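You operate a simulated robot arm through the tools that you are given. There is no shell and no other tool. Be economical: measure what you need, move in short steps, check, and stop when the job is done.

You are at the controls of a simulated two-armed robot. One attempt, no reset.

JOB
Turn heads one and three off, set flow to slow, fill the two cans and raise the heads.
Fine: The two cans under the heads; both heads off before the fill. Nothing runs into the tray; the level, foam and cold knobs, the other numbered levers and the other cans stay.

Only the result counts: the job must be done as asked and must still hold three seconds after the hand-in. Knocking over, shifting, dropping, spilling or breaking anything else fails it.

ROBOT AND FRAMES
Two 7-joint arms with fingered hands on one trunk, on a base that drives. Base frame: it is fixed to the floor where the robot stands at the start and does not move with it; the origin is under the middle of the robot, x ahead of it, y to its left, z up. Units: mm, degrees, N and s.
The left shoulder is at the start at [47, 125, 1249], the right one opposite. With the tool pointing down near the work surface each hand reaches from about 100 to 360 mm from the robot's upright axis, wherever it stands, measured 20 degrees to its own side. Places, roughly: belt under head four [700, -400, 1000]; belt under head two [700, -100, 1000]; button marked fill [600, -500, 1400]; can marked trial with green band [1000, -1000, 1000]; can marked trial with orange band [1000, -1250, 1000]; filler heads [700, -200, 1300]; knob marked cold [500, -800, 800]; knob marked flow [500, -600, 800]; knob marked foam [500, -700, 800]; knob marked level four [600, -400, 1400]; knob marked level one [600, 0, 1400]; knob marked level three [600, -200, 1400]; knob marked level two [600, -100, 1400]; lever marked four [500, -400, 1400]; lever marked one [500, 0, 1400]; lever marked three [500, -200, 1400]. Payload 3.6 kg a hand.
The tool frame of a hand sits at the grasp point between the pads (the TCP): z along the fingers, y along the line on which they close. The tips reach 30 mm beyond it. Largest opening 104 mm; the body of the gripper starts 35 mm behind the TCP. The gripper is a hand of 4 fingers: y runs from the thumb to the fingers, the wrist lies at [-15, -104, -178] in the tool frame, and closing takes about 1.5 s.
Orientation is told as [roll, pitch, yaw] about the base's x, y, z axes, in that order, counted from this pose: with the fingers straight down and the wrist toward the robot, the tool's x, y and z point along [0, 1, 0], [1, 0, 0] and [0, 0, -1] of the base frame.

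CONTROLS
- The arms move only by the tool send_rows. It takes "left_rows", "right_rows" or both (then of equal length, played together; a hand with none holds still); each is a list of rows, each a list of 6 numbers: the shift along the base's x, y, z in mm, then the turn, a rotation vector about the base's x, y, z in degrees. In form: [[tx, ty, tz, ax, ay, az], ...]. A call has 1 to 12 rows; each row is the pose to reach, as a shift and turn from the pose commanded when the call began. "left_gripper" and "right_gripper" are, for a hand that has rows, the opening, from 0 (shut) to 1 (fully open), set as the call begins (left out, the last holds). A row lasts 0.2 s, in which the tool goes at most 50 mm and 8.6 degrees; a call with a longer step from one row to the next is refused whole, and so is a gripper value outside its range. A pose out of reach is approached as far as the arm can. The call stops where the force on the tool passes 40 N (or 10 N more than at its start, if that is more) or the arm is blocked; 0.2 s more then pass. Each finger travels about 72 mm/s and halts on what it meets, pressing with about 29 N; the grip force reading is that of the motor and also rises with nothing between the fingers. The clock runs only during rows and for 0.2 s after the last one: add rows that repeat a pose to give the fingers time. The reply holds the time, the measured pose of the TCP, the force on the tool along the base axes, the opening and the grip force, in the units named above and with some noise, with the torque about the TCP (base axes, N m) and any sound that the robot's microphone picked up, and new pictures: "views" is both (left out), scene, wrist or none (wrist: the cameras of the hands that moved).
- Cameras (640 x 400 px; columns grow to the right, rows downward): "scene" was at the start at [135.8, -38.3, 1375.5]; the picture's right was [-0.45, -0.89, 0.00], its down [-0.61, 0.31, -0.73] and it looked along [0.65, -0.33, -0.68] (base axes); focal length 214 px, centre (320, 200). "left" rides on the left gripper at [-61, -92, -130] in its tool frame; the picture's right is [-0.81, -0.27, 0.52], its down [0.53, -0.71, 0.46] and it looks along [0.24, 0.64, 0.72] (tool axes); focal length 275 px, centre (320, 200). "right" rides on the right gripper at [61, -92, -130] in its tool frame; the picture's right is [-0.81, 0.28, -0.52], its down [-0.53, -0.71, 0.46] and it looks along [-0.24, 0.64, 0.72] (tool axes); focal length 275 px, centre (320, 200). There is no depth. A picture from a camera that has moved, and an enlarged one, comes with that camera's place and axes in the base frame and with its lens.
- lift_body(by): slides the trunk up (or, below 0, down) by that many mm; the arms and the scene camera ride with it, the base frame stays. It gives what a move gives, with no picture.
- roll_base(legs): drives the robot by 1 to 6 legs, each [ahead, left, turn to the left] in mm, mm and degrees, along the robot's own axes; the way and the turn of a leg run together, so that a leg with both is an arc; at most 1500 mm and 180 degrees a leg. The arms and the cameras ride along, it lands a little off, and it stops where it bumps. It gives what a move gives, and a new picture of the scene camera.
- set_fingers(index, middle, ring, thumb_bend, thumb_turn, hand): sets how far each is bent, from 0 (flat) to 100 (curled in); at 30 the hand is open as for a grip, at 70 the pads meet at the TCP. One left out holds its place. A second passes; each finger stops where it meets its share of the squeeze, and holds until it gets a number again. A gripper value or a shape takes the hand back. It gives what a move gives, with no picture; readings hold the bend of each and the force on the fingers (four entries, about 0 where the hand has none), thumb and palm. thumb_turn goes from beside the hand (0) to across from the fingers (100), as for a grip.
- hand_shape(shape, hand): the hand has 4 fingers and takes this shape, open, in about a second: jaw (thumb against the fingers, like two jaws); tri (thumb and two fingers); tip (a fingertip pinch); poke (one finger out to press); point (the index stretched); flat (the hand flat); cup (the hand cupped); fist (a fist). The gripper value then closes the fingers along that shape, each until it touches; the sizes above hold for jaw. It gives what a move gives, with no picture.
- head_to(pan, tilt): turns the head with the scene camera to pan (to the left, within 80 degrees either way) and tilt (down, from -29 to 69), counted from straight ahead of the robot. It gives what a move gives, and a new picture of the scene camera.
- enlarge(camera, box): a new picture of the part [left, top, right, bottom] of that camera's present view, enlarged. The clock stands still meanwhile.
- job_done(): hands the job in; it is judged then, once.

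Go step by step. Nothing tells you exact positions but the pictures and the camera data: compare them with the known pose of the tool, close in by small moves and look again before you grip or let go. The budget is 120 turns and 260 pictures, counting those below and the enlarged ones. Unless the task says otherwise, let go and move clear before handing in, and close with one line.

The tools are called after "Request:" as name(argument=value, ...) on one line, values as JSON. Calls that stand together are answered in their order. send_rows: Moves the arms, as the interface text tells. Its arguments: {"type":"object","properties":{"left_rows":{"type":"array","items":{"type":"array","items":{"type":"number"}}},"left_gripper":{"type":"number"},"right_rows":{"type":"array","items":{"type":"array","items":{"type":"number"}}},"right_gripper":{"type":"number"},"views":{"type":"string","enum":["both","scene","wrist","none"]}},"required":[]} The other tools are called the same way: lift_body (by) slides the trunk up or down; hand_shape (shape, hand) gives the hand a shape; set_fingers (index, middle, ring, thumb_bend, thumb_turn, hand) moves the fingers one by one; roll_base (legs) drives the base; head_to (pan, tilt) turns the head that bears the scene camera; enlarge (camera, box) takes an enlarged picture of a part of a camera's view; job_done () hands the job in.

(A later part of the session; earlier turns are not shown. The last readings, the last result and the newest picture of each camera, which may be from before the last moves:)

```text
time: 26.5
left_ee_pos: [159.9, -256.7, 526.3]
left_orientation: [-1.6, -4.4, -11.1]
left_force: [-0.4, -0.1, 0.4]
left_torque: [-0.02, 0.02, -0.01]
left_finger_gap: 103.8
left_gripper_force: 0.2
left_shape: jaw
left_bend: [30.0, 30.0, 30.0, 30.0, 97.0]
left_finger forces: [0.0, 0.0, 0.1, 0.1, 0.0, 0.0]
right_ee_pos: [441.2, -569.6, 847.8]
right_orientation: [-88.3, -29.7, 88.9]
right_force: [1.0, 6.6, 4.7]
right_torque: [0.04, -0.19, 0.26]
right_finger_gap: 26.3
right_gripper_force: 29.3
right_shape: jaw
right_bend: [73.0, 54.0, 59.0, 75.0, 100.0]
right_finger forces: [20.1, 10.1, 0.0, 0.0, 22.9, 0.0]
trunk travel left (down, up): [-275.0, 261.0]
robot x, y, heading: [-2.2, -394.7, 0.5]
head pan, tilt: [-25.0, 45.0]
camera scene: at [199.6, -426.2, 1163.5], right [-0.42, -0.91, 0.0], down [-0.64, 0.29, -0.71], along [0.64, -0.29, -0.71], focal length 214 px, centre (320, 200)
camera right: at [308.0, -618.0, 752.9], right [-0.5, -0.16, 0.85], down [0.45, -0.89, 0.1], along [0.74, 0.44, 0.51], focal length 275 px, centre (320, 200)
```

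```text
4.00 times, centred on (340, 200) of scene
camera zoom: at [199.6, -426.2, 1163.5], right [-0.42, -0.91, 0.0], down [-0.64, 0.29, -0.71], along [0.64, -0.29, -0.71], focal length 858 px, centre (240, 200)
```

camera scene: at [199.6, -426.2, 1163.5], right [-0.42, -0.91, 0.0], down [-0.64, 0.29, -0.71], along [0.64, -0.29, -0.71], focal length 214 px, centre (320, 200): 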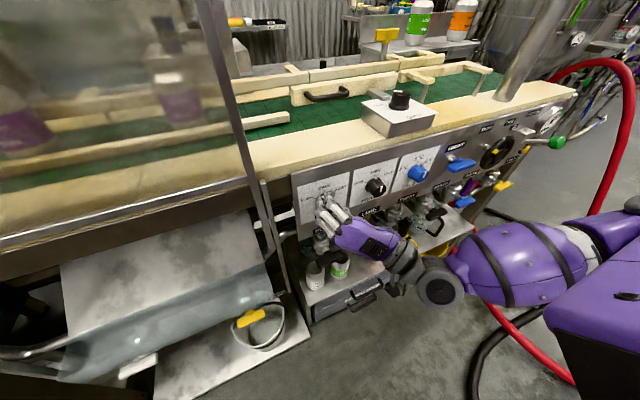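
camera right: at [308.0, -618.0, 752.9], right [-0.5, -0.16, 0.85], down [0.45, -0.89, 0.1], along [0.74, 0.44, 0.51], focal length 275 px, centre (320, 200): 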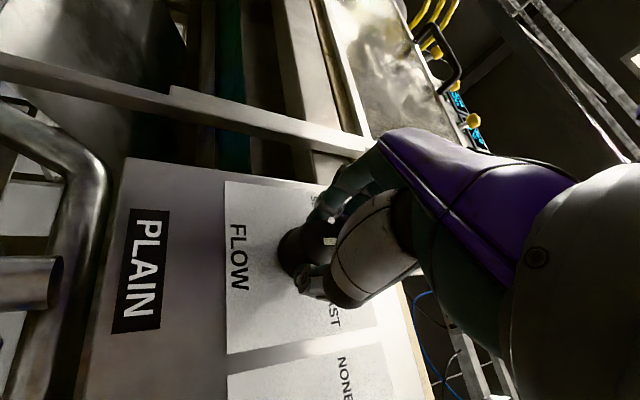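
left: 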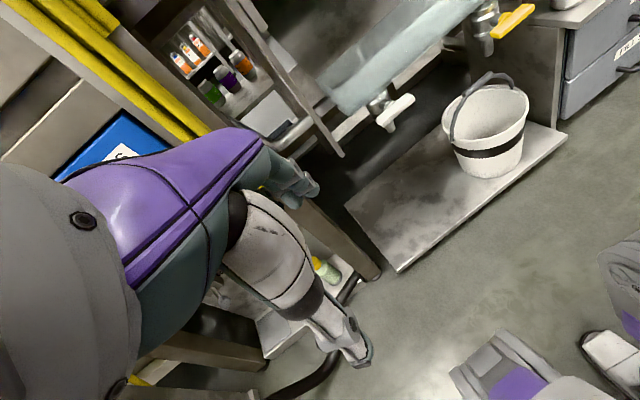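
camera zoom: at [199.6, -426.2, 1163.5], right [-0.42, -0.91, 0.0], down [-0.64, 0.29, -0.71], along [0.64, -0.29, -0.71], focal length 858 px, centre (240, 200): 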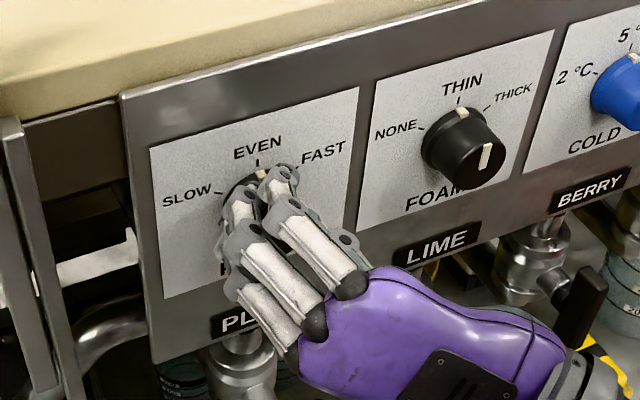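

The pads hold the knob (index 20 N, middle 10 N, thumb 23 N). I rotate counter-clockwise about the knob axis.

Request:
send_rows(right_rows=[[0, 0, 0, -8, 0, 0], [0, 0, 0, -16, 0, 0], [0, 0, 0, -24, 0, 0], [0, 0, 0, -32, 0, 0], [0, 0, 0, -40, 0, 0], [0, 0, 0, -48, 0, 0], [0, 0, 0, -56, 0, 0], [0, 0, 0, -62, 0, 0]], views="both")

Request:
enlarge(camera="scene", box=[260, 150, 420, 250])

```text
time: 28.3
left_ee_pos: [161.0, -256.4, 527.2]
left_orientation: [-1.7, -4.4, -11.2]
left_force: [-0.2, 0.2, 0.2]
left_torque: [-0.01, 0.02, 0.02]
left_finger_gap: 103.9
left_gripper_force: 0.0
left_shape: jaw
left_bend: [30.0, 30.0, 30.0, 30.0, 97.0]
left_finger forces: [0.0, 0.1, 0.1, 0.1, 0.0, 0.0]
right_ee_pos: [433.1, -572.1, 832.3]
right_orientation: [-92.3, 22.7, 89.0]
right_force: [4.3, -4.5, 10.0]
right_torque: [0.18, -0.18, -0.07]
right_finger_gap: 22.6
right_gripper_force: 28.8
right_shape: jaw
right_bend: [76.0, 56.0, 58.0, 76.0, 100.0]
right_finger forces: [0.0, 5.1, 10.6, 0.0, 16.3, 0.1]
right hand out of reach, approached as far as the arm can: row 7, 8
trunk travel left (down, up): [-275.0, 261.0]
robot x, y, heading: [4.7, -390.0, 0.1]
head pan, tilt: [-25.0, 45.0]
camera scene: at [201.1, -426.3, 1163.4], right [-0.42, -0.91, 0.0], down [-0.64, 0.29, -0.71], along [0.64, -0.29, -0.71], focal length 214 px, centre (320, 200)
camera right: at [303.0, -679.2, 806.1], right [-0.54, 0.57, 0.62], down [0.43, -0.45, 0.78], along [0.73, 0.69, 0.0], focal length 275 px, centre (320, 200)
```

scene: 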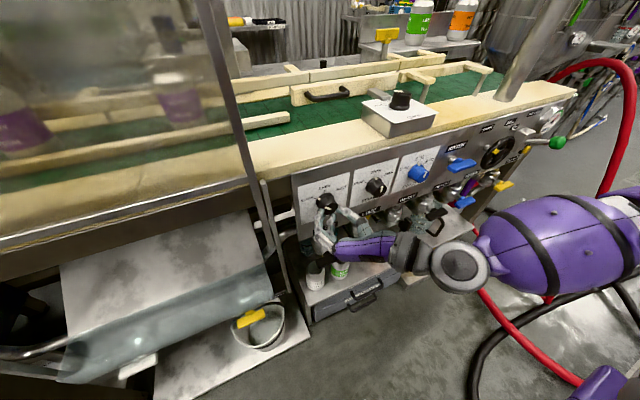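
right: 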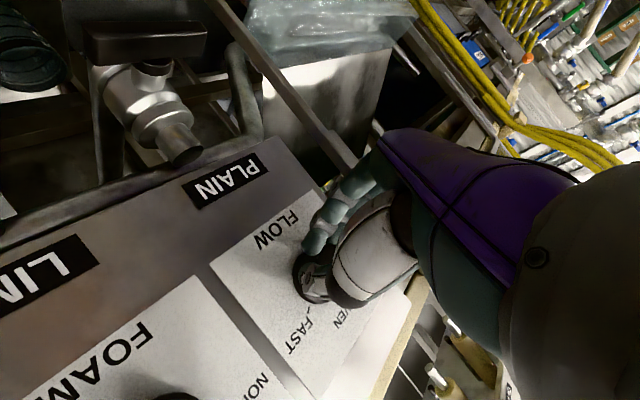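

```text
4.00 times, centred on (340, 200) of scene
camera zoom: at [201.1, -426.3, 1163.4], right [-0.42, -0.91, 0.0], down [-0.64, 0.29, -0.71], along [0.64, -0.29, -0.71], focal length 858 px, centre (240, 200)
```

zoom: 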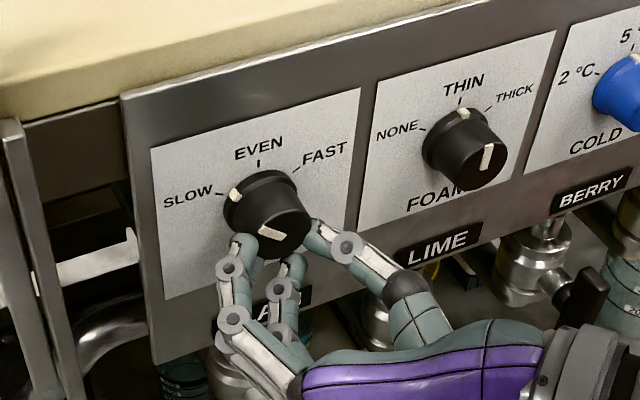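

The pointer now sits at SLOW. I release and back straight off, then check the display.

Request:
send_rows(right_rows=[[0, 0, 0, 0, 0, 0], [0, 0, 0, 0, 0, 0], [0, 0, 0, 0, 0, 0], [0, 0, 0, 0, 0, 0], [-15, 0, -2, 0, 0, 0], [-35, 0, -4, 0, 0, 0], [-55, 0, -4, 0, 0, 0], [-75, -30, -4, 0, 0, 0]], right_gripper=0.5, views="none")

Request:
enlarge(camera="scene", box=[240, 140, 440, 265])

Request:
head_to(pan=0, tilt=-10)

```text
time: 30.1
left_ee_pos: [160.5, -256.2, 525.8]
left_orientation: [-1.5, -4.5, -11.2]
left_force: [0.0, -0.8, 0.0]
left_torque: [-0.04, 0.0, -0.01]
left_finger_gap: 103.9
left_gripper_force: 0.1
left_shape: jaw
left_bend: [30.0, 30.0, 30.0, 30.0, 97.0]
left_finger forces: [0.1, 0.0, 0.0, 0.0, 0.0, 0.0]
right_ee_pos: [358.9, -612.8, 803.0]
right_orientation: [-91.0, 23.0, 89.8]
right_force: [-0.6, 0.4, -0.4]
right_torque: [-0.02, 0.02, 0.05]
right_finger_gap: 52.0
right_gripper_force: 0.1
right_shape: jaw
right_bend: [74.0, 45.0, 41.0, 70.0, 100.0]
right_finger forces: [0.0, 0.0, 0.0, 0.0, 0.0, 0.0]
right hand out of reach, approached as far as the arm can: row 5, 6, 7, 8
trunk travel left (down, up): [-275.0, 261.0]
robot x, y, heading: [0.8, -391.6, 0.3]
head pan, tilt: [-25.0, 45.0]
```

```text
3.20 times, centred on (340, 202) of scene
camera zoom: at [198.6, -427.0, 1163.7], right [-0.42, -0.91, 0.0], down [-0.64, 0.29, -0.71], along [0.64, -0.29, -0.71], focal length 686 px, centre (256, 192)
```

zoom: 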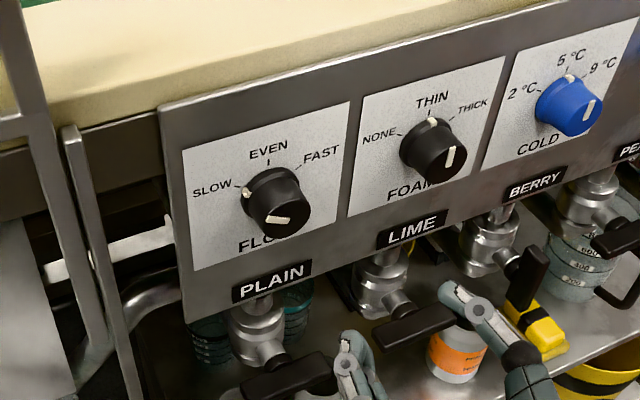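

```text
time: 31.4
left_ee_pos: [161.2, -257.1, 526.5]
left_orientation: [-1.6, -4.5, -11.2]
left_force: [-0.6, 0.0, 0.5]
left_torque: [-0.01, -0.01, 0.02]
left_finger_gap: 103.9
left_gripper_force: 0.2
left_shape: jaw
left_bend: [30.0, 30.0, 30.0, 30.0, 97.0]
left_finger forces: [0.0, 0.0, 0.1, 0.0, 0.0, 0.0]
right_ee_pos: [361.5, -614.1, 802.0]
right_orientation: [-91.0, 23.1, 89.8]
right_force: [-0.5, 0.0, 0.6]
right_torque: [-0.01, -0.01, 0.0]
right_finger_gap: 51.8
right_gripper_force: 0.0
right_shape: jaw
right_bend: [74.0, 45.0, 41.0, 70.0, 100.0]
right_finger forces: [0.0, 0.1, 0.0, 0.0, 0.0, 0.0]
trunk travel left (down, up): [-275.0, 261.0]
robot x, y, heading: [-1.4, -393.6, 0.5]
head pan, tilt: [0.0, -10.0]
camera scene: at [210.2, -392.5, 1249.6], right [0.01, -1.0, 0.0], down [0.17, 0.0, -0.98], along [0.98, 0.01, 0.17], focal length 214 px, centre (320, 200)
```

scene: 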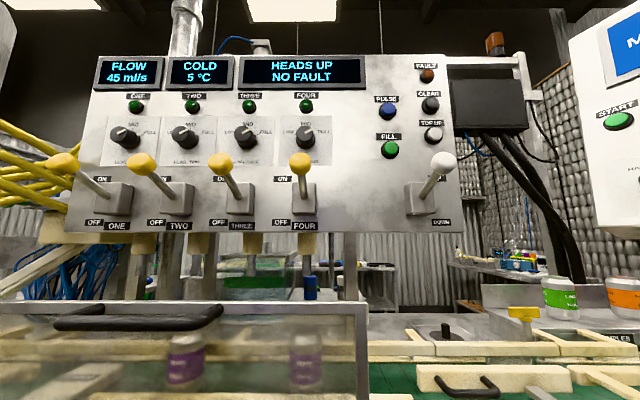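

Flow now shows 45 ml/s; foam and cold are unchanged. I back the base a little and raise the trunk for the levers.

Request:
roll_base(legs=[[-80, 0, 0]])

Request:
lift_body(by=250)

Request:
head_to(pan=-10, tilt=20)

```text
time: 32.4
left_ee_pos: [78.7, -256.5, 526.3]
left_orientation: [-1.5, -4.5, -11.2]
left_force: [0.2, 0.9, 0.5]
left_torque: [0.02, 0.01, 0.0]
left_finger_gap: 103.8
left_gripper_force: 0.0
left_shape: jaw
left_bend: [30.0, 30.0, 30.0, 30.0, 97.0]
left_finger forces: [0.0, 0.0, 0.0, 0.1, 0.0, 0.1]
right_ee_pos: [279.3, -613.6, 803.2]
right_orientation: [-91.1, 23.1, 89.8]
right_force: [-0.2, -0.2, -0.3]
right_torque: [0.02, -0.01, 0.0]
right_finger_gap: 51.8
right_gripper_force: 0.1
right_shape: jaw
right_bend: [74.0, 45.0, 41.0, 70.0, 100.0]
right_finger forces: [0.0, 0.1, 0.1, 0.0, 0.0, 0.0]
trunk travel left (down, up): [-275.0, 261.0]
robot x, y, heading: [-78.6, -394.8, 0.4]
head pan, tilt: [0.0, -10.0]
camera scene: at [128.2, -393.1, 1249.8], right [0.01, -1.0, 0.0], down [0.17, 0.0, -0.98], along [0.98, 0.01, 0.17], focal length 214 px, centre (320, 200)
```

scene: 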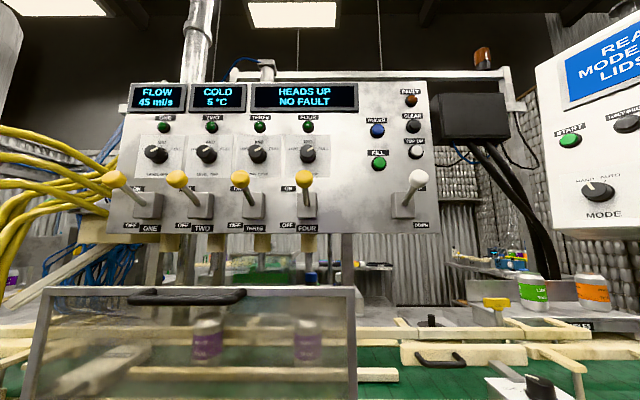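

```text
time: 35.0
left_ee_pos: [79.8, -257.4, 775.7]
left_orientation: [-1.6, -4.3, -11.2]
left_force: [0.2, -1.2, -0.5]
left_torque: [0.03, -0.01, 0.02]
left_finger_gap: 103.8
left_gripper_force: 0.1
left_shape: jaw
left_bend: [30.0, 30.0, 30.0, 30.0, 97.0]
left_finger forces: [0.0, 0.0, 0.1, 0.1, 0.1, 0.1]
right_ee_pos: [280.4, -614.0, 1052.1]
right_orientation: [-90.9, 23.0, 89.8]
right_force: [0.9, -0.6, 0.1]
right_torque: [-0.03, -0.01, -0.02]
right_finger_gap: 51.7
right_gripper_force: 0.0
right_shape: jaw
right_bend: [74.0, 45.0, 41.0, 70.0, 100.0]
right_finger forces: [0.0, 0.0, 0.0, 0.1, 0.1, 0.0]
trunk travel left (down, up): [-525.0, 11.0]
robot x, y, heading: [-79.3, -392.4, 0.4]
head pan, tilt: [0.0, -10.0]
```

```text
time: 36.0
left_ee_pos: [80.0, -256.3, 775.7]
left_orientation: [-1.4, -4.3, -11.1]
left_force: [0.4, -1.2, 0.0]
left_torque: [-0.01, 0.01, 0.01]
left_finger_gap: 103.7
left_gripper_force: 0.0
left_shape: jaw
left_bend: [30.0, 30.0, 30.0, 30.0, 97.0]
left_finger forces: [0.1, 0.0, 0.0, 0.0, 0.0, 0.0]
right_ee_pos: [278.6, -613.8, 1053.8]
right_orientation: [-91.1, 23.1, 89.8]
right_force: [0.5, 0.7, 0.0]
right_torque: [0.02, -0.02, 0.04]
right_finger_gap: 51.7
right_gripper_force: 0.1
right_shape: jaw
right_bend: [74.0, 45.0, 41.0, 70.0, 100.0]
right_finger forces: [0.0, 0.0, 0.0, 0.0, 0.1, 0.0]
trunk travel left (down, up): [-525.0, 11.0]
robot x, y, heading: [-81.5, -396.7, 0.3]
head pan, tilt: [-10.0, 20.0]
camera scene: at [28.0, -409.9, 1466.5], right [-0.17, -0.99, 0.0], down [-0.34, 0.06, -0.94], along [0.93, -0.16, -0.34], focal length 214 px, centre (320, 200)
```

scene: 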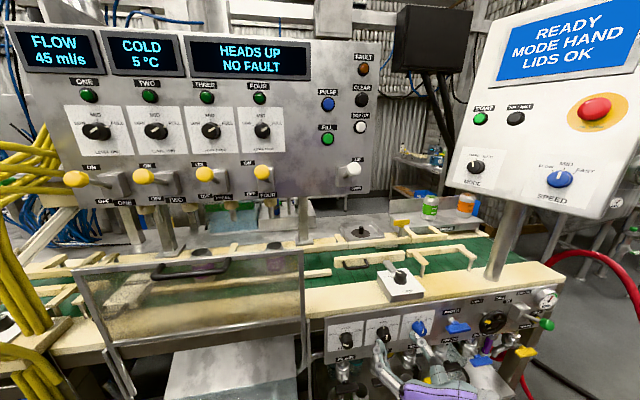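

Next I drive left so the right hand lines up with lever three, then raise the hand to lever height.

Request:
roll_base(legs=[[0, 390, 0]])

Request:
send_rows(right_rows=[[0, 0, 45, 3, 0, 0], [0, 0, 90, 6, 0, 0], [0, 0, 135, 9, 0, 0], [0, 0, 180, 12, 0, 0], [0, 0, 220, 15, 0, 0], [0, 0, 260, 18, 0, 0], [0, 0, 290, 21, 0, 0], [0, 0, 312, 23, 0, 0]], right_gripper=0.7, views="both")

```text
time: 39.9
left_ee_pos: [77.8, 127.8, 776.0]
left_orientation: [-1.6, -4.3, -11.4]
left_force: [-0.6, 0.5, -0.1]
left_torque: [0.0, -0.01, -0.03]
left_finger_gap: 103.7
left_gripper_force: 0.1
left_shape: jaw
left_bend: [30.0, 30.0, 30.0, 30.0, 97.0]
left_finger forces: [0.1, 0.0, 0.0, 0.1, 0.0, 0.0]
right_ee_pos: [277.7, -231.1, 1052.5]
right_orientation: [-91.0, 23.2, 89.5]
right_force: [-0.5, 0.7, 0.1]
right_torque: [0.0, 0.02, 0.01]
right_finger_gap: 52.0
right_gripper_force: 0.1
right_shape: jaw
right_bend: [74.0, 45.0, 41.0, 70.0, 100.0]
right_finger forces: [0.1, 0.0, 0.1, 0.1, 0.0, 0.0]
trunk travel left (down, up): [-525.0, 11.0]
robot x, y, heading: [-77.2, -9.5, 0.2]
head pan, tilt: [-10.0, 20.0]
camera scene: at [26.3, -25.4, 1466.5], right [-0.17, -0.99, 0.0], down [-0.34, 0.06, -0.94], along [0.93, -0.16, -0.34], focal length 214 px, centre (320, 200)
```

scene: 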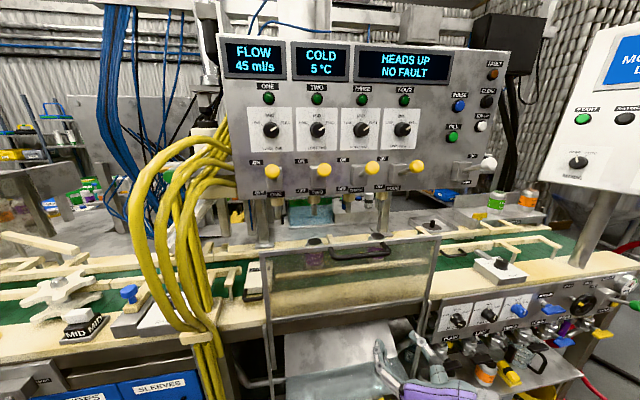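

```text
time: 41.7
left_ee_pos: [78.3, 127.7, 775.5]
left_orientation: [-1.6, -4.4, -11.5]
left_force: [0.1, 0.2, -0.1]
left_torque: [-0.01, 0.0, -0.01]
left_finger_gap: 103.8
left_gripper_force: 0.1
left_shape: jaw
left_bend: [30.0, 30.0, 30.0, 30.0, 97.0]
left_finger forces: [0.0, 0.1, 0.0, 0.0, 0.0, 0.0]
right_ee_pos: [289.2, -242.1, 1372.2]
right_orientation: [-90.7, -0.1, 89.8]
right_force: [0.2, -0.4, -0.3]
right_torque: [0.0, -0.01, -0.01]
right_finger_gap: 72.6
right_gripper_force: 0.0
right_shape: jaw
right_bend: [27.0, 37.0, 34.0, 58.0, 99.0]
right_finger forces: [0.0, 0.0, 0.1, 0.0, 0.1, 0.0]
right hand out of reach, approached as far as the arm can: row 2, 3, 4, 5, 6, 7, 8
trunk travel left (down, up): [-525.0, 11.0]
robot x, y, heading: [-80.6, -9.9, -0.0]
head pan, tilt: [-10.0, 20.0]
camera scene: at [25.9, -25.5, 1466.5], right [-0.17, -0.99, 0.0], down [-0.34, 0.06, -0.94], along [0.93, -0.16, -0.34], focal length 214 px, centre (320, 200)
camera right: at [157.9, -332.1, 1308.5], right [-0.53, 0.28, 0.8], down [0.45, -0.71, 0.54], along [0.72, 0.64, 0.25], focal length 275 px, centre (320, 200)
```

scene: 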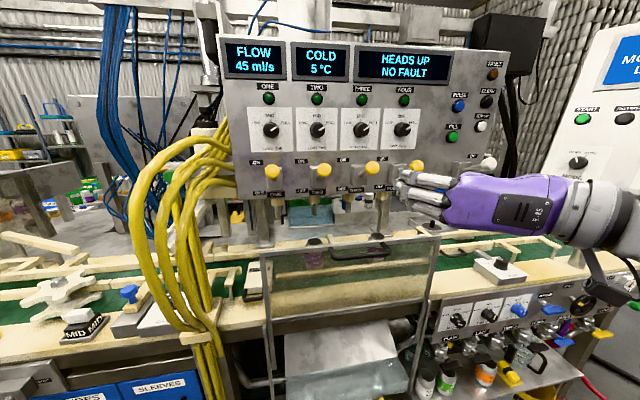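
right: 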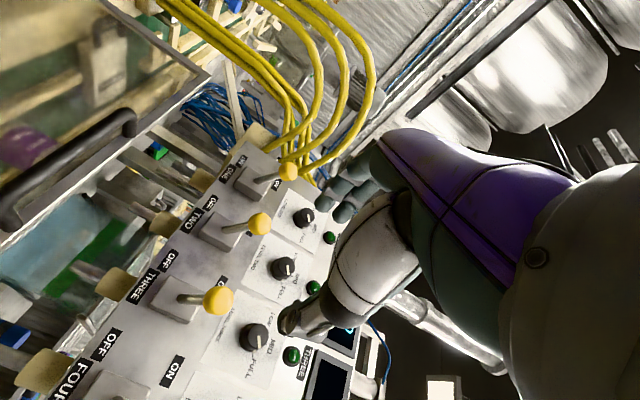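

Lever three's ball is at about [487,-228,1366]. I approach with the fingers straddling it left and right, stopping short.

Request:
send_rows(right_rows=[[40, 3, -2, 0, 0, 0], [80, 6, -4, 0, 0, 0], [120, 8, -6, 0, 0, 0], [145, 10, -6, 0, 0, 0], [145, 10, -6, 0, 0, 0]], views="both")

Request:
enlarge(camera="scene", box=[300, 120, 460, 220])

```text
time: 42.9
left_ee_pos: [79.1, 127.9, 775.4]
left_orientation: [-1.5, -4.4, -11.5]
left_force: [-0.3, 0.3, -0.4]
left_torque: [0.02, -0.03, 0.0]
left_finger_gap: 103.9
left_gripper_force: 0.0
left_shape: jaw
left_bend: [30.0, 30.0, 30.0, 30.0, 97.0]
left_finger forces: [0.0, 0.0, 0.1, 0.0, 0.0, 0.1]
right_ee_pos: [432.2, -232.2, 1365.3]
right_orientation: [-90.8, 0.0, 89.6]
right_force: [0.5, 0.5, -0.5]
right_torque: [0.03, 0.03, 0.01]
right_finger_gap: 72.6
right_gripper_force: 0.1
right_shape: jaw
right_bend: [27.0, 37.0, 34.0, 58.0, 99.0]
right_finger forces: [0.1, 0.0, 0.0, 0.0, 0.0, 0.1]
trunk travel left (down, up): [-525.0, 11.0]
robot x, y, heading: [-83.4, -8.8, 0.1]
head pan, tilt: [-10.0, 20.0]
camera scene: at [25.7, -25.6, 1466.5], right [-0.17, -0.99, 0.0], down [-0.34, 0.06, -0.94], along [0.93, -0.16, -0.34], focal length 214 px, centre (320, 200)
camera right: at [303.1, -322.5, 1301.1], right [-0.53, 0.28, 0.8], down [0.44, -0.72, 0.54], along [0.72, 0.64, 0.26], focal length 275 px, centre (320, 200)
```

scene: 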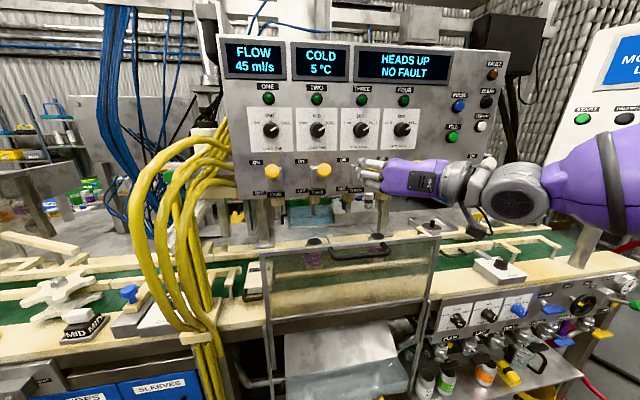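
right: 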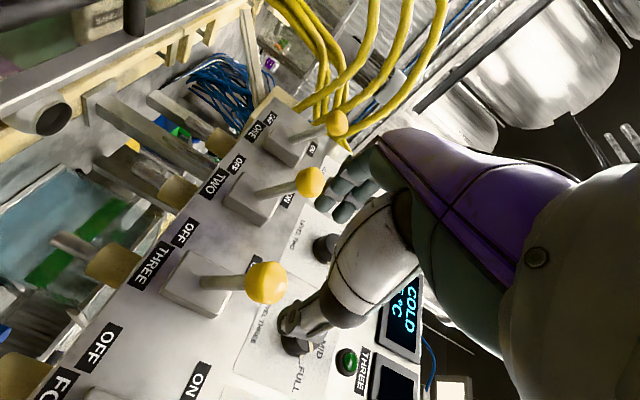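

```text
4.00 times, centred on (380, 170) of scene
camera zoom: at [25.7, -25.6, 1466.5], right [-0.17, -0.99, 0.0], down [-0.34, 0.06, -0.94], along [0.93, -0.16, -0.34], focal length 858 px, centre (80, 320)
```

zoom: 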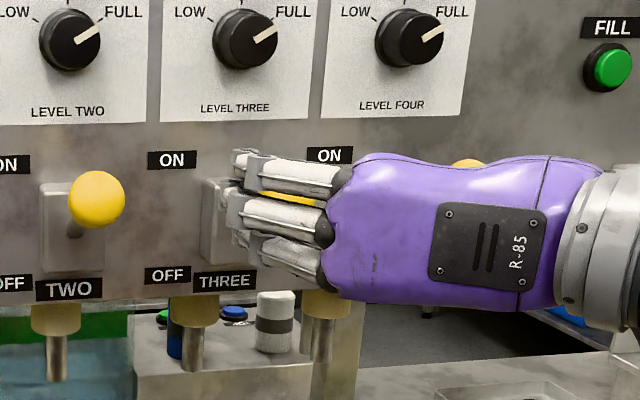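

The wrist view suggests the ball is slightly further right/deeper, roughly [495,-242,1360]. I correct and creep closer.

Request:
send_rows(right_rows=[[10, -5, -3, 0, 0, 0], [25, -10, -5, 0, 0, 0], [40, -10, -5, 0, 0, 0]], views="wrist")

Request:
enlarge(camera="scene", box=[300, 120, 460, 220])

```text
time: 43.7
left_ee_pos: [78.9, 127.9, 775.4]
left_orientation: [-1.6, -4.4, -11.4]
left_force: [-0.8, 0.7, 0.4]
left_torque: [0.05, 0.01, 0.0]
left_finger_gap: 103.8
left_gripper_force: 0.1
left_shape: jaw
left_bend: [30.0, 30.0, 30.0, 30.0, 97.0]
left_finger forces: [0.1, 0.0, 0.1, 0.0, 0.0, 0.0]
right_ee_pos: [476.3, -240.8, 1358.7]
right_orientation: [-90.7, 0.1, 89.6]
right_force: [-0.1, 0.3, -0.3]
right_torque: [0.03, 0.01, -0.01]
right_finger_gap: 72.5
right_gripper_force: 0.0
right_shape: jaw
right_bend: [27.0, 37.0, 34.0, 58.0, 99.0]
right_finger forces: [0.0, 0.0, 0.1, 0.0, 0.0, 0.1]
trunk travel left (down, up): [-525.0, 11.0]
robot x, y, heading: [-83.2, -7.7, -0.2]
head pan, tilt: [-10.0, 20.0]
camera right: at [345.3, -331.2, 1295.5], right [-0.53, 0.28, 0.8], down [0.44, -0.72, 0.54], along [0.73, 0.64, 0.25], focal length 275 px, centre (320, 200)
```

right: 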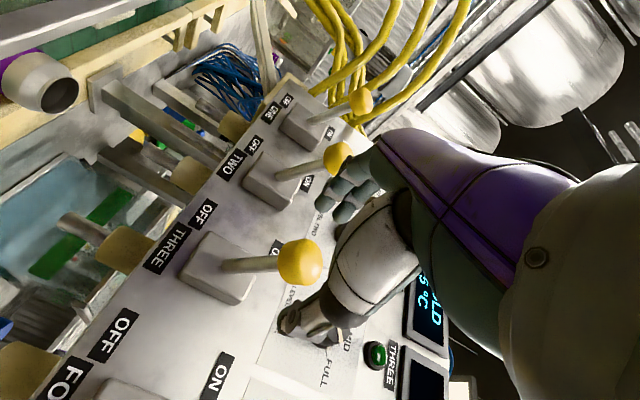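

```text
4.00 times, centred on (380, 170) of scene
camera zoom: at [26.9, -25.3, 1466.4], right [-0.17, -0.99, 0.0], down [-0.34, 0.06, -0.94], along [0.93, -0.16, -0.34], focal length 858 px, centre (80, 320)
```

zoom: 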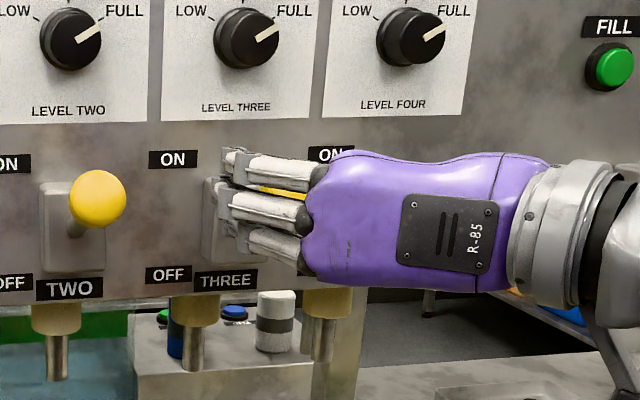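

I shift a little more right and down so the ball is centred between the pads, then close.

Request:
send_rows(right_rows=[[6, -4, -3, 0, 0, 0], [12, -7, -6, 0, 0, 0]], views="none")

Request:
send_rows(right_rows=[[0, 0, 0, 0, 0, 0], [0, 0, 0, 0, 0, 0], [0, 0, 0, 0, 0, 0], [0, 0, 0, 0, 0, 0], [0, 0, 0, 0, 0, 0], [0, 0, 0, 0, 0, 0]], right_gripper=0.15, views="wrist")

```text
time: 44.3
left_ee_pos: [79.0, 128.1, 775.2]
left_orientation: [-1.6, -4.4, -11.4]
left_force: [0.6, 0.2, 0.3]
left_torque: [0.04, -0.03, 0.01]
left_finger_gap: 103.7
left_gripper_force: 0.1
left_shape: jaw
left_bend: [30.0, 30.0, 30.0, 30.0, 97.0]
left_finger forces: [0.0, 0.0, 0.0, 0.1, 0.0, 0.0]
right_ee_pos: [487.9, -248.0, 1353.9]
right_orientation: [-90.8, 0.0, 89.6]
right_force: [-0.4, 0.6, 0.1]
right_torque: [0.0, -0.01, 0.01]
right_finger_gap: 72.7
right_gripper_force: 0.0
right_shape: jaw
right_bend: [27.0, 37.0, 34.0, 58.0, 99.0]
right_finger forces: [0.0, 0.0, 0.0, 0.0, 0.0, 0.0]
trunk travel left (down, up): [-525.0, 11.0]
robot x, y, heading: [-79.8, -10.8, -0.0]
head pan, tilt: [-10.0, 20.0]
```

```text
time: 45.7
left_ee_pos: [78.1, 128.3, 776.2]
left_orientation: [-1.6, -4.6, -11.4]
left_force: [0.9, 0.5, 0.0]
left_torque: [0.01, -0.03, 0.0]
left_finger_gap: 103.9
left_gripper_force: 0.1
left_shape: jaw
left_bend: [30.0, 30.0, 30.0, 30.0, 97.0]
left_finger forces: [0.1, 0.0, 0.0, 0.0, 0.0, 0.0]
right_ee_pos: [486.5, -245.0, 1353.7]
right_orientation: [-90.7, 0.1, 89.6]
right_force: [-5.0, 7.8, -2.9]
right_torque: [-0.03, 0.06, 0.31]
right_finger_gap: 20.7
right_gripper_force: 29.0
right_shape: jaw
right_bend: [73.0, 53.0, 62.0, 76.0, 100.0]
right_finger forces: [16.4, 12.1, 0.0, 0.0, 18.5, 0.0]
trunk travel left (down, up): [-525.0, 11.0]
robot x, y, heading: [-80.3, -9.3, 0.2]
head pan, tilt: [-10.0, 20.0]
camera right: at [356.5, -336.3, 1291.0], right [-0.53, 0.28, 0.8], down [0.44, -0.71, 0.54], along [0.72, 0.64, 0.25], focal length 275 px, centre (320, 200)
```

right: 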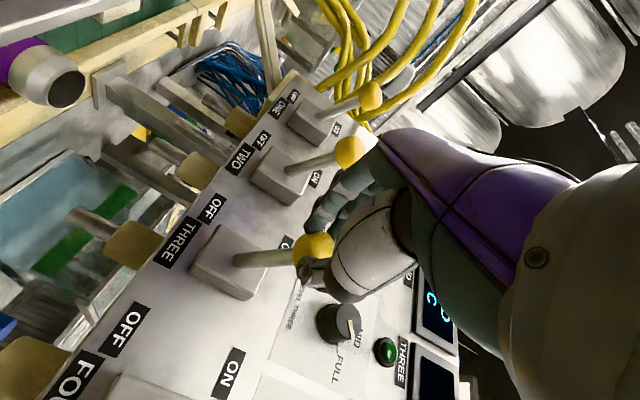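

The ball is gripped. I pull it down along its arc.

Request:
send_rows(right_rows=[[-3, 0, -20, 0, 0, 0], [-5, 0, -40, 0, 0, 0], [-4, 0, -60, 0, 0, 0], [0, 0, -80, 0, 0, 0]], views="both")

```text
time: 46.7
left_ee_pos: [77.9, 128.9, 776.3]
left_orientation: [-1.7, -4.4, -11.2]
left_force: [0.3, 0.2, 0.6]
left_torque: [0.0, -0.05, 0.04]
left_finger_gap: 103.7
left_gripper_force: 0.0
left_shape: jaw
left_bend: [30.0, 30.0, 30.0, 30.0, 97.0]
left_finger forces: [0.0, 0.0, 0.0, 0.0, 0.0, 0.1]
right_ee_pos: [488.2, -245.6, 1270.6]
right_orientation: [-90.6, 0.1, 89.6]
right_force: [-5.0, 16.2, -3.4]
right_torque: [-0.25, -0.03, 0.5]
right_finger_gap: 18.9
right_gripper_force: 29.2
right_shape: jaw
right_bend: [74.0, 54.0, 58.0, 83.0, 100.0]
right_finger forces: [0.0, 12.7, 5.5, 0.0, 0.0, 0.0]
trunk travel left (down, up): [-525.0, 11.0]
robot x, y, heading: [-82.1, -8.6, 0.4]
head pan, tilt: [-10.0, 20.0]
camera scene: at [26.5, -22.5, 1466.3], right [-0.17, -0.99, 0.0], down [-0.34, 0.06, -0.94], along [0.93, -0.16, -0.34], focal length 214 px, centre (320, 200)
camera right: at [356.3, -334.9, 1207.6], right [-0.52, 0.28, 0.8], down [0.45, -0.71, 0.54], along [0.73, 0.64, 0.25], focal length 275 px, centre (320, 200)
```

scene: 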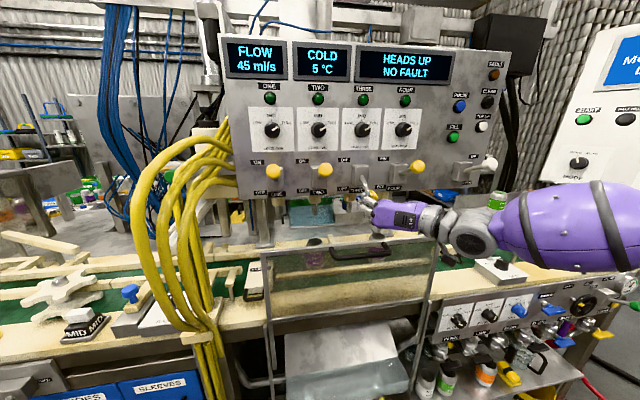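
right: 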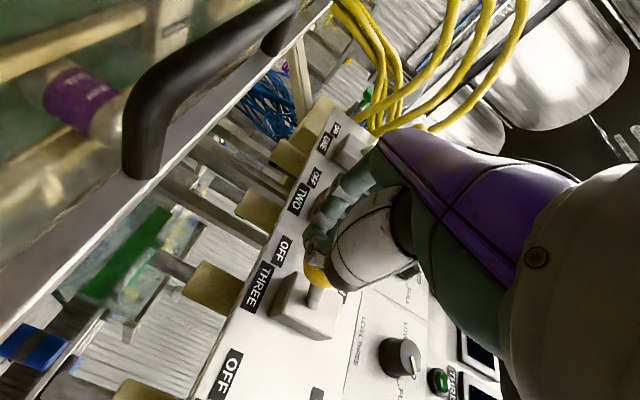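

Lever three seems to have gone down. I release, back off and look.

Request:
send_rows(right_rows=[[0, 0, 0, 0, 0, 0], [0, 0, 0, 0, 0, 0], [0, 0, 0, 0, 0, 0], [0, 0, 0, 0, 0, 0], [-30, 0, 0, 0, 0, 0], [-65, 0, 0, 0, 0, 0], [-100, -5, 0, 0, 0, 0]], right_gripper=0.7, views="both")

Request:
enlarge(camera="scene", box=[220, 60, 460, 210])

```text
time: 48.3
left_ee_pos: [78.8, 127.9, 776.4]
left_orientation: [-1.4, -4.5, -11.4]
left_force: [-0.1, 0.6, -0.6]
left_torque: [0.01, -0.02, 0.02]
left_finger_gap: 103.5
left_gripper_force: 0.0
left_shape: jaw
left_bend: [30.0, 30.0, 30.0, 30.0, 97.0]
left_finger forces: [0.0, 0.0, 0.1, 0.0, 0.0, 0.1]
right_ee_pos: [384.4, -252.2, 1274.0]
right_orientation: [-90.8, 0.0, 89.7]
right_force: [-0.4, 0.2, -0.9]
right_torque: [0.01, -0.02, 0.03]
right_finger_gap: 72.3
right_gripper_force: 0.0
right_shape: jaw
right_bend: [27.0, 37.0, 34.0, 58.0, 99.0]
right_finger forces: [0.0, 0.0, 0.0, 0.0, 0.0, 0.0]
trunk travel left (down, up): [-525.0, 11.0]
robot x, y, heading: [-79.2, -12.7, 0.0]
head pan, tilt: [-10.0, 20.0]
camera scene: at [24.6, -26.4, 1466.6], right [-0.17, -0.99, 0.0], down [-0.34, 0.06, -0.94], along [0.93, -0.16, -0.34], focal length 214 px, centre (320, 200)
camera right: at [254.3, -343.2, 1210.3], right [-0.53, 0.28, 0.8], down [0.44, -0.72, 0.54], along [0.72, 0.64, 0.25], focal length 275 px, centre (320, 200)
```

scene: 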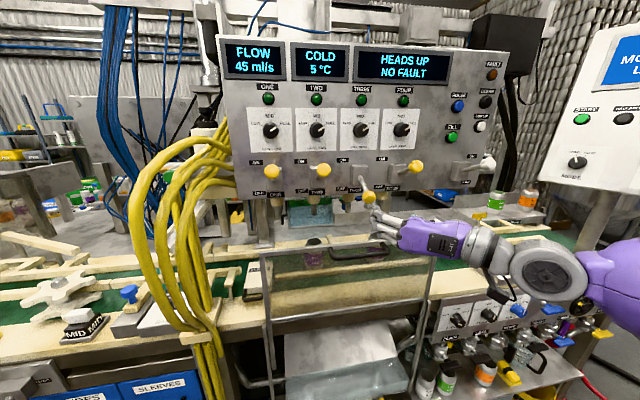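
right: 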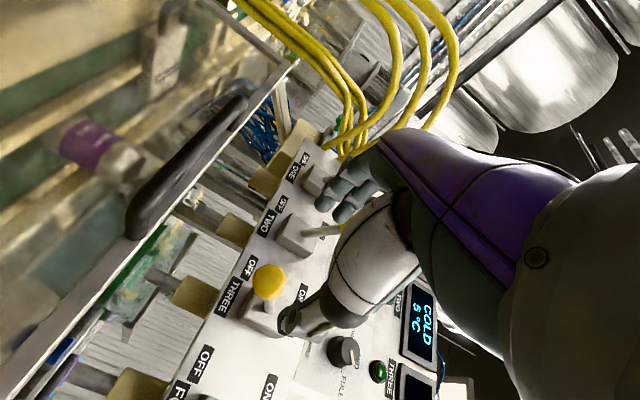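

```text
2.67 times, centred on (340, 135) of scene
camera zoom: at [24.6, -26.4, 1466.6], right [-0.17, -0.99, 0.0], down [-0.34, 0.06, -0.94], along [0.93, -0.16, -0.34], focal length 572 px, centre (267, 373)
```

zoom: 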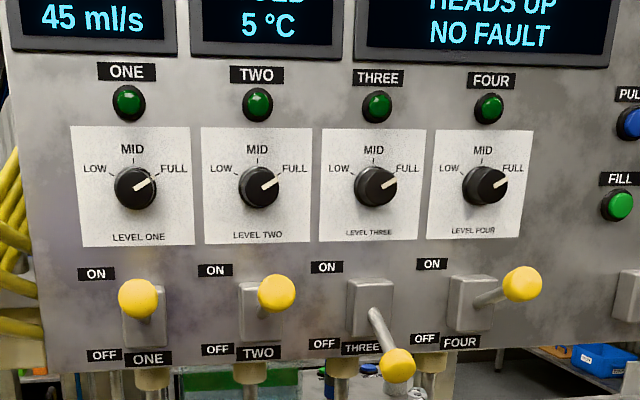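

Lever three is OFF. I raise the hand back to ball height and drive left 220 mm for lever one.

Request:
send_rows(right_rows=[[-20, 0, 20, 0, 0, 0], [-40, 0, 45, 0, 0, 0], [-60, 0, 75, 0, 0, 0], [-60, 0, 80, 0, 0, 0]], views="none")

Request:
roll_base(legs=[[0, 222, 0]])

```text
time: 49.3
left_ee_pos: [78.9, 128.4, 775.8]
left_orientation: [-1.5, -4.5, -11.5]
left_force: [0.5, -0.5, 0.3]
left_torque: [-0.04, -0.02, 0.03]
left_finger_gap: 103.6
left_gripper_force: 0.1
left_shape: jaw
left_bend: [30.0, 30.0, 30.0, 30.0, 97.0]
left_finger forces: [0.0, 0.1, 0.1, 0.0, 0.0, 0.0]
right_ee_pos: [327.3, -254.1, 1354.5]
right_orientation: [-90.9, 0.0, 89.6]
right_force: [-0.3, 0.9, -0.7]
right_torque: [0.03, -0.03, 0.0]
right_finger_gap: 72.4
right_gripper_force: 0.0
right_shape: jaw
right_bend: [27.0, 37.0, 34.0, 58.0, 99.0]
right_finger forces: [0.0, 0.0, 0.0, 0.1, 0.0, 0.1]
trunk travel left (down, up): [-525.0, 11.0]
robot x, y, heading: [-82.7, -9.6, 0.2]
head pan, tilt: [-10.0, 20.0]
```

```text
time: 51.8
left_ee_pos: [78.4, 347.9, 776.3]
left_orientation: [-1.6, -4.3, -11.5]
left_force: [0.3, 0.7, -0.3]
left_torque: [0.01, 0.0, 0.01]
left_finger_gap: 103.6
left_gripper_force: 0.0
left_shape: jaw
left_bend: [30.0, 30.0, 30.0, 30.0, 97.0]
left_finger forces: [0.0, 0.0, 0.0, 0.0, 0.1, 0.0]
right_ee_pos: [326.9, -34.0, 1354.7]
right_orientation: [-90.9, 0.2, 89.7]
right_force: [0.0, -0.6, 0.3]
right_torque: [-0.02, 0.0, 0.01]
right_finger_gap: 72.5
right_gripper_force: 0.2
right_shape: jaw
right_bend: [27.0, 37.0, 34.0, 58.0, 99.0]
right_finger forces: [0.0, 0.0, 0.1, 0.0, 0.0, 0.0]
trunk travel left (down, up): [-525.0, 11.0]
robot x, y, heading: [-81.7, 213.0, 0.2]
head pan, tilt: [-10.0, 20.0]
camera scene: at [25.8, 194.4, 1466.4], right [-0.17, -0.99, 0.0], down [-0.34, 0.06, -0.94], along [0.93, -0.16, -0.34], focal length 214 px, centre (320, 200)
```

scene: 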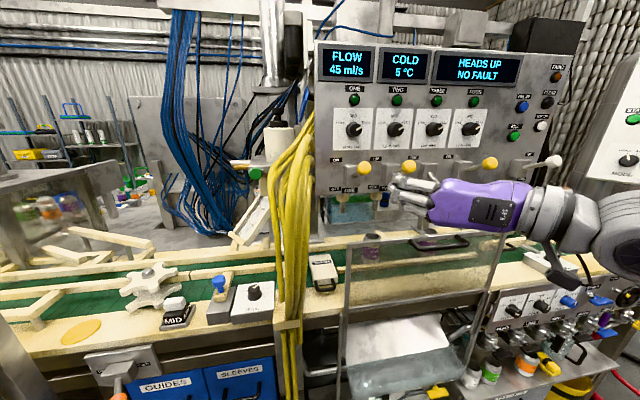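

I approach lever one to x≈435 and check centring with the wrist camera.

Request:
send_rows(right_rows=[[35, 5, 0, 0, 0, 0], [70, 10, 0, 0, 0, 0], [105, 14, 0, 0, 0, 0]], views="both")

```text
time: 52.6
left_ee_pos: [79.6, 347.5, 776.0]
left_orientation: [-1.5, -4.4, -11.5]
left_force: [-0.4, 0.2, 0.1]
left_torque: [0.01, 0.0, 0.0]
left_finger_gap: 103.7
left_gripper_force: 0.0
left_shape: jaw
left_bend: [30.0, 30.0, 30.0, 30.0, 97.0]
left_finger forces: [0.1, 0.0, 0.0, 0.0, 0.1, 0.0]
right_ee_pos: [433.0, -20.4, 1353.3]
right_orientation: [-90.9, 0.0, 89.5]
right_force: [-0.1, -0.6, -0.4]
right_torque: [-0.03, 0.03, -0.02]
right_finger_gap: 72.5
right_gripper_force: 0.1
right_shape: jaw
right_bend: [27.0, 37.0, 34.0, 58.0, 99.0]
right_finger forces: [0.1, 0.1, 0.0, 0.1, 0.1, 0.0]
trunk travel left (down, up): [-525.0, 11.0]
robot x, y, heading: [-77.9, 211.3, 0.1]
head pan, tilt: [-10.0, 20.0]
camera scene: at [27.2, 194.6, 1466.3], right [-0.17, -0.99, 0.0], down [-0.34, 0.06, -0.94], along [0.93, -0.16, -0.34], focal length 214 px, centre (320, 200)
camera right: at [301.8, -109.6, 1289.7], right [-0.53, 0.28, 0.8], down [0.44, -0.72, 0.54], along [0.73, 0.64, 0.25], focal length 275 px, centre (320, 200)
```

scene: 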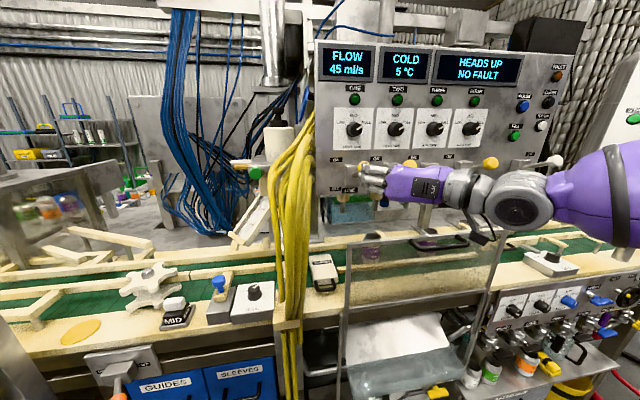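
right: 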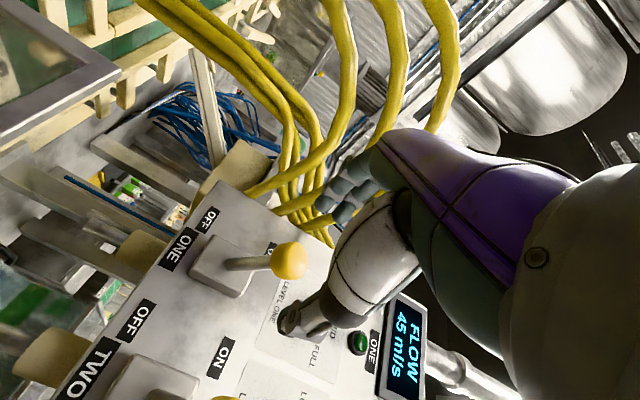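

Ball one appears at about [490,-10,1350]. Advancing and closing.

Request:
send_rows(right_rows=[[20, 5, 0, 0, 0, 0], [40, 10, 0, 0, 0, 0], [55, 11, 0, 0, 0, 0]], views="wrist")

Request:
send_rows(right_rows=[[0, 0, 0, 0, 0, 0], [0, 0, 0, 0, 0, 0], [0, 0, 0, 0, 0, 0], [0, 0, 0, 0, 0, 0], [0, 0, 0, 0, 0, 0], [0, 0, 0, 0, 0, 0]], right_gripper=0.15, views="wrist")

```text
time: 53.4
left_ee_pos: [78.4, 346.9, 776.3]
left_orientation: [-1.5, -4.5, -11.5]
left_force: [0.0, 1.2, -0.4]
left_torque: [-0.02, -0.03, 0.02]
left_finger_gap: 103.9
left_gripper_force: 0.1
left_shape: jaw
left_bend: [30.0, 30.0, 30.0, 30.0, 97.0]
left_finger forces: [0.1, 0.0, 0.0, 0.0, 0.0, 0.0]
right_ee_pos: [485.4, -7.9, 1354.6]
right_orientation: [-90.9, 0.0, 89.6]
right_force: [0.9, -0.1, 0.1]
right_torque: [-0.02, 0.0, 0.0]
right_finger_gap: 72.4
right_gripper_force: 0.1
right_shape: jaw
right_bend: [27.0, 37.0, 34.0, 58.0, 99.0]
right_finger forces: [0.2, 0.0, 0.1, 0.1, 0.0, 0.0]
trunk travel left (down, up): [-525.0, 11.0]
robot x, y, heading: [-81.2, 211.0, 0.0]
head pan, tilt: [-10.0, 20.0]
camera right: at [354.7, -97.3, 1290.9], right [-0.53, 0.28, 0.8], down [0.44, -0.72, 0.54], along [0.73, 0.64, 0.25], focal length 275 px, centre (320, 200)
```

right: 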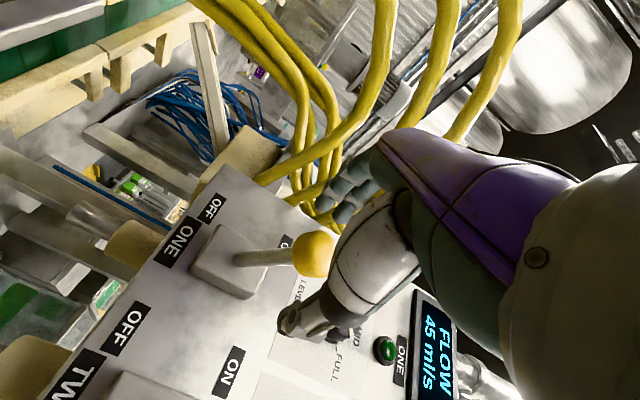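

```text
time: 54.8
left_ee_pos: [78.6, 347.6, 777.1]
left_orientation: [-1.6, -4.6, -11.5]
left_force: [-0.1, 0.3, -0.1]
left_torque: [0.01, 0.02, -0.03]
left_finger_gap: 103.5
left_gripper_force: 0.1
left_shape: jaw
left_bend: [30.0, 30.0, 30.0, 30.0, 97.0]
left_finger forces: [0.0, 0.0, 0.0, 0.0, 0.0, 0.0]
right_ee_pos: [483.9, -6.9, 1354.3]
right_orientation: [-90.7, 0.1, 89.6]
right_force: [-7.6, 4.9, -4.2]
right_torque: [-0.07, 0.07, 0.27]
right_finger_gap: 17.7
right_gripper_force: 28.6
right_shape: jaw
right_bend: [73.0, 54.0, 63.0, 77.0, 100.0]
right_finger forces: [15.0, 10.9, 0.0, 0.1, 19.5, 0.0]
trunk travel left (down, up): [-525.0, 11.0]
robot x, y, heading: [-84.2, 208.9, 0.1]
head pan, tilt: [-10.0, 20.0]
camera right: at [352.7, -96.6, 1291.3], right [-0.53, 0.28, 0.8], down [0.44, -0.72, 0.54], along [0.73, 0.64, 0.25], focal length 275 px, centre (320, 200)
```

right: 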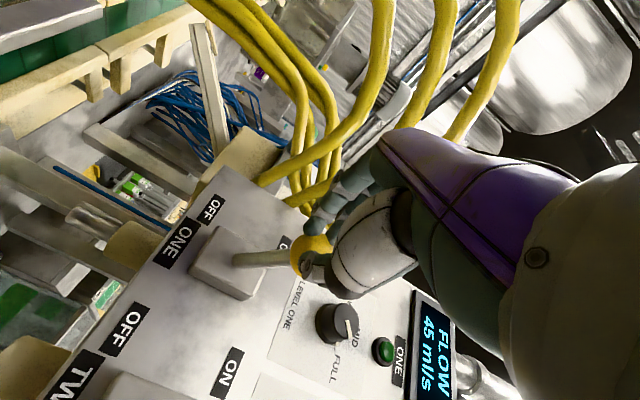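

Gripped as with lever three. Pull down, release and back off.

Request:
send_rows(right_rows=[[-3, 0, -20, 0, 0, 0], [-5, 0, -40, 0, 0, 0], [-4, 0, -60, 0, 0, 0], [0, 0, -82, 0, 0, 0]], views="none")

Request:
send_rows(right_rows=[[0, 0, 0, 0, 0, 0], [0, 0, 0, 0, 0, 0], [0, 0, 0, 0, 0, 0], [0, 0, 0, 0, 0, 0], [-30, 0, 0, 0, 0, 0], [-65, 0, 0, 0, 0, 0], [-100, -5, 0, 0, 0, 0], [-145, -5, 0, 0, 0, 0]], right_gripper=0.7, views="scene")

Request:
enlarge(camera="scene", box=[300, 60, 540, 210])

```text
time: 55.8
left_ee_pos: [76.8, 348.2, 775.3]
left_orientation: [-1.6, -4.4, -11.4]
left_force: [-0.2, 0.7, 1.3]
left_torque: [-0.03, 0.04, 0.0]
left_finger_gap: 103.7
left_gripper_force: 0.0
left_shape: jaw
left_bend: [30.0, 30.0, 30.0, 30.0, 97.0]
left_finger forces: [0.0, 0.0, 0.0, 0.0, 0.1, 0.0]
right_ee_pos: [483.7, -6.1, 1268.8]
right_orientation: [-90.2, 0.4, 89.8]
right_force: [-25.4, 13.1, -12.3]
right_torque: [-0.43, -0.12, 0.7]
right_finger_gap: 16.6
right_gripper_force: 29.6
right_shape: jaw
right_bend: [74.0, 55.0, 76.0, 80.0, 100.0]
right_finger forces: [0.0, 12.9, 18.3, 0.0, 0.0, 0.1]
trunk travel left (down, up): [-525.0, 11.0]
robot x, y, heading: [-80.9, 211.5, 0.3]
head pan, tilt: [-10.0, 20.0]
```

```text
time: 57.6
left_ee_pos: [77.8, 348.8, 776.9]
left_orientation: [-1.5, -4.4, -11.5]
left_force: [-0.6, 0.1, 0.1]
left_torque: [-0.05, 0.02, 0.0]
left_finger_gap: 103.9
left_gripper_force: 0.1
left_shape: jaw
left_bend: [30.0, 30.0, 30.0, 30.0, 97.0]
left_finger forces: [0.0, 0.1, 0.0, 0.0, 0.1, 0.0]
right_ee_pos: [338.2, -14.1, 1274.4]
right_orientation: [-90.9, 0.1, 89.6]
right_force: [0.1, -0.5, -0.1]
right_torque: [0.01, 0.03, 0.01]
right_finger_gap: 72.4
right_gripper_force: 0.0
right_shape: jaw
right_bend: [27.0, 37.0, 34.0, 58.0, 99.0]
right_finger forces: [0.0, 0.0, 0.0, 0.0, 0.1, 0.0]
trunk travel left (down, up): [-525.0, 11.0]
robot x, y, heading: [-82.8, 212.2, 0.2]
head pan, tilt: [-10.0, 20.0]
camera scene: at [24.2, 195.1, 1466.6], right [-0.17, -0.99, 0.0], down [-0.34, 0.06, -0.94], along [0.93, -0.16, -0.34], focal length 214 px, centre (320, 200)
```

scene: 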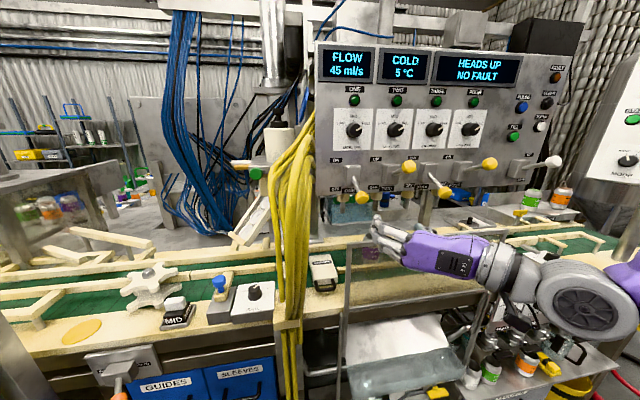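

```text
2.67 times, centred on (420, 135) of scene
camera zoom: at [24.2, 195.1, 1466.6], right [-0.17, -0.99, 0.0], down [-0.34, 0.06, -0.94], along [0.93, -0.16, -0.34], focal length 572 px, centre (53, 373)
```

zoom: 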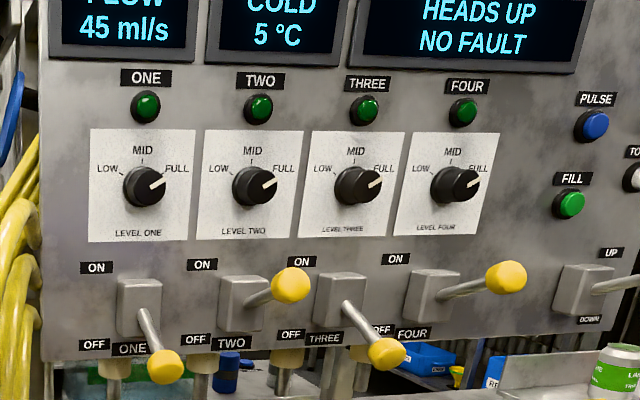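

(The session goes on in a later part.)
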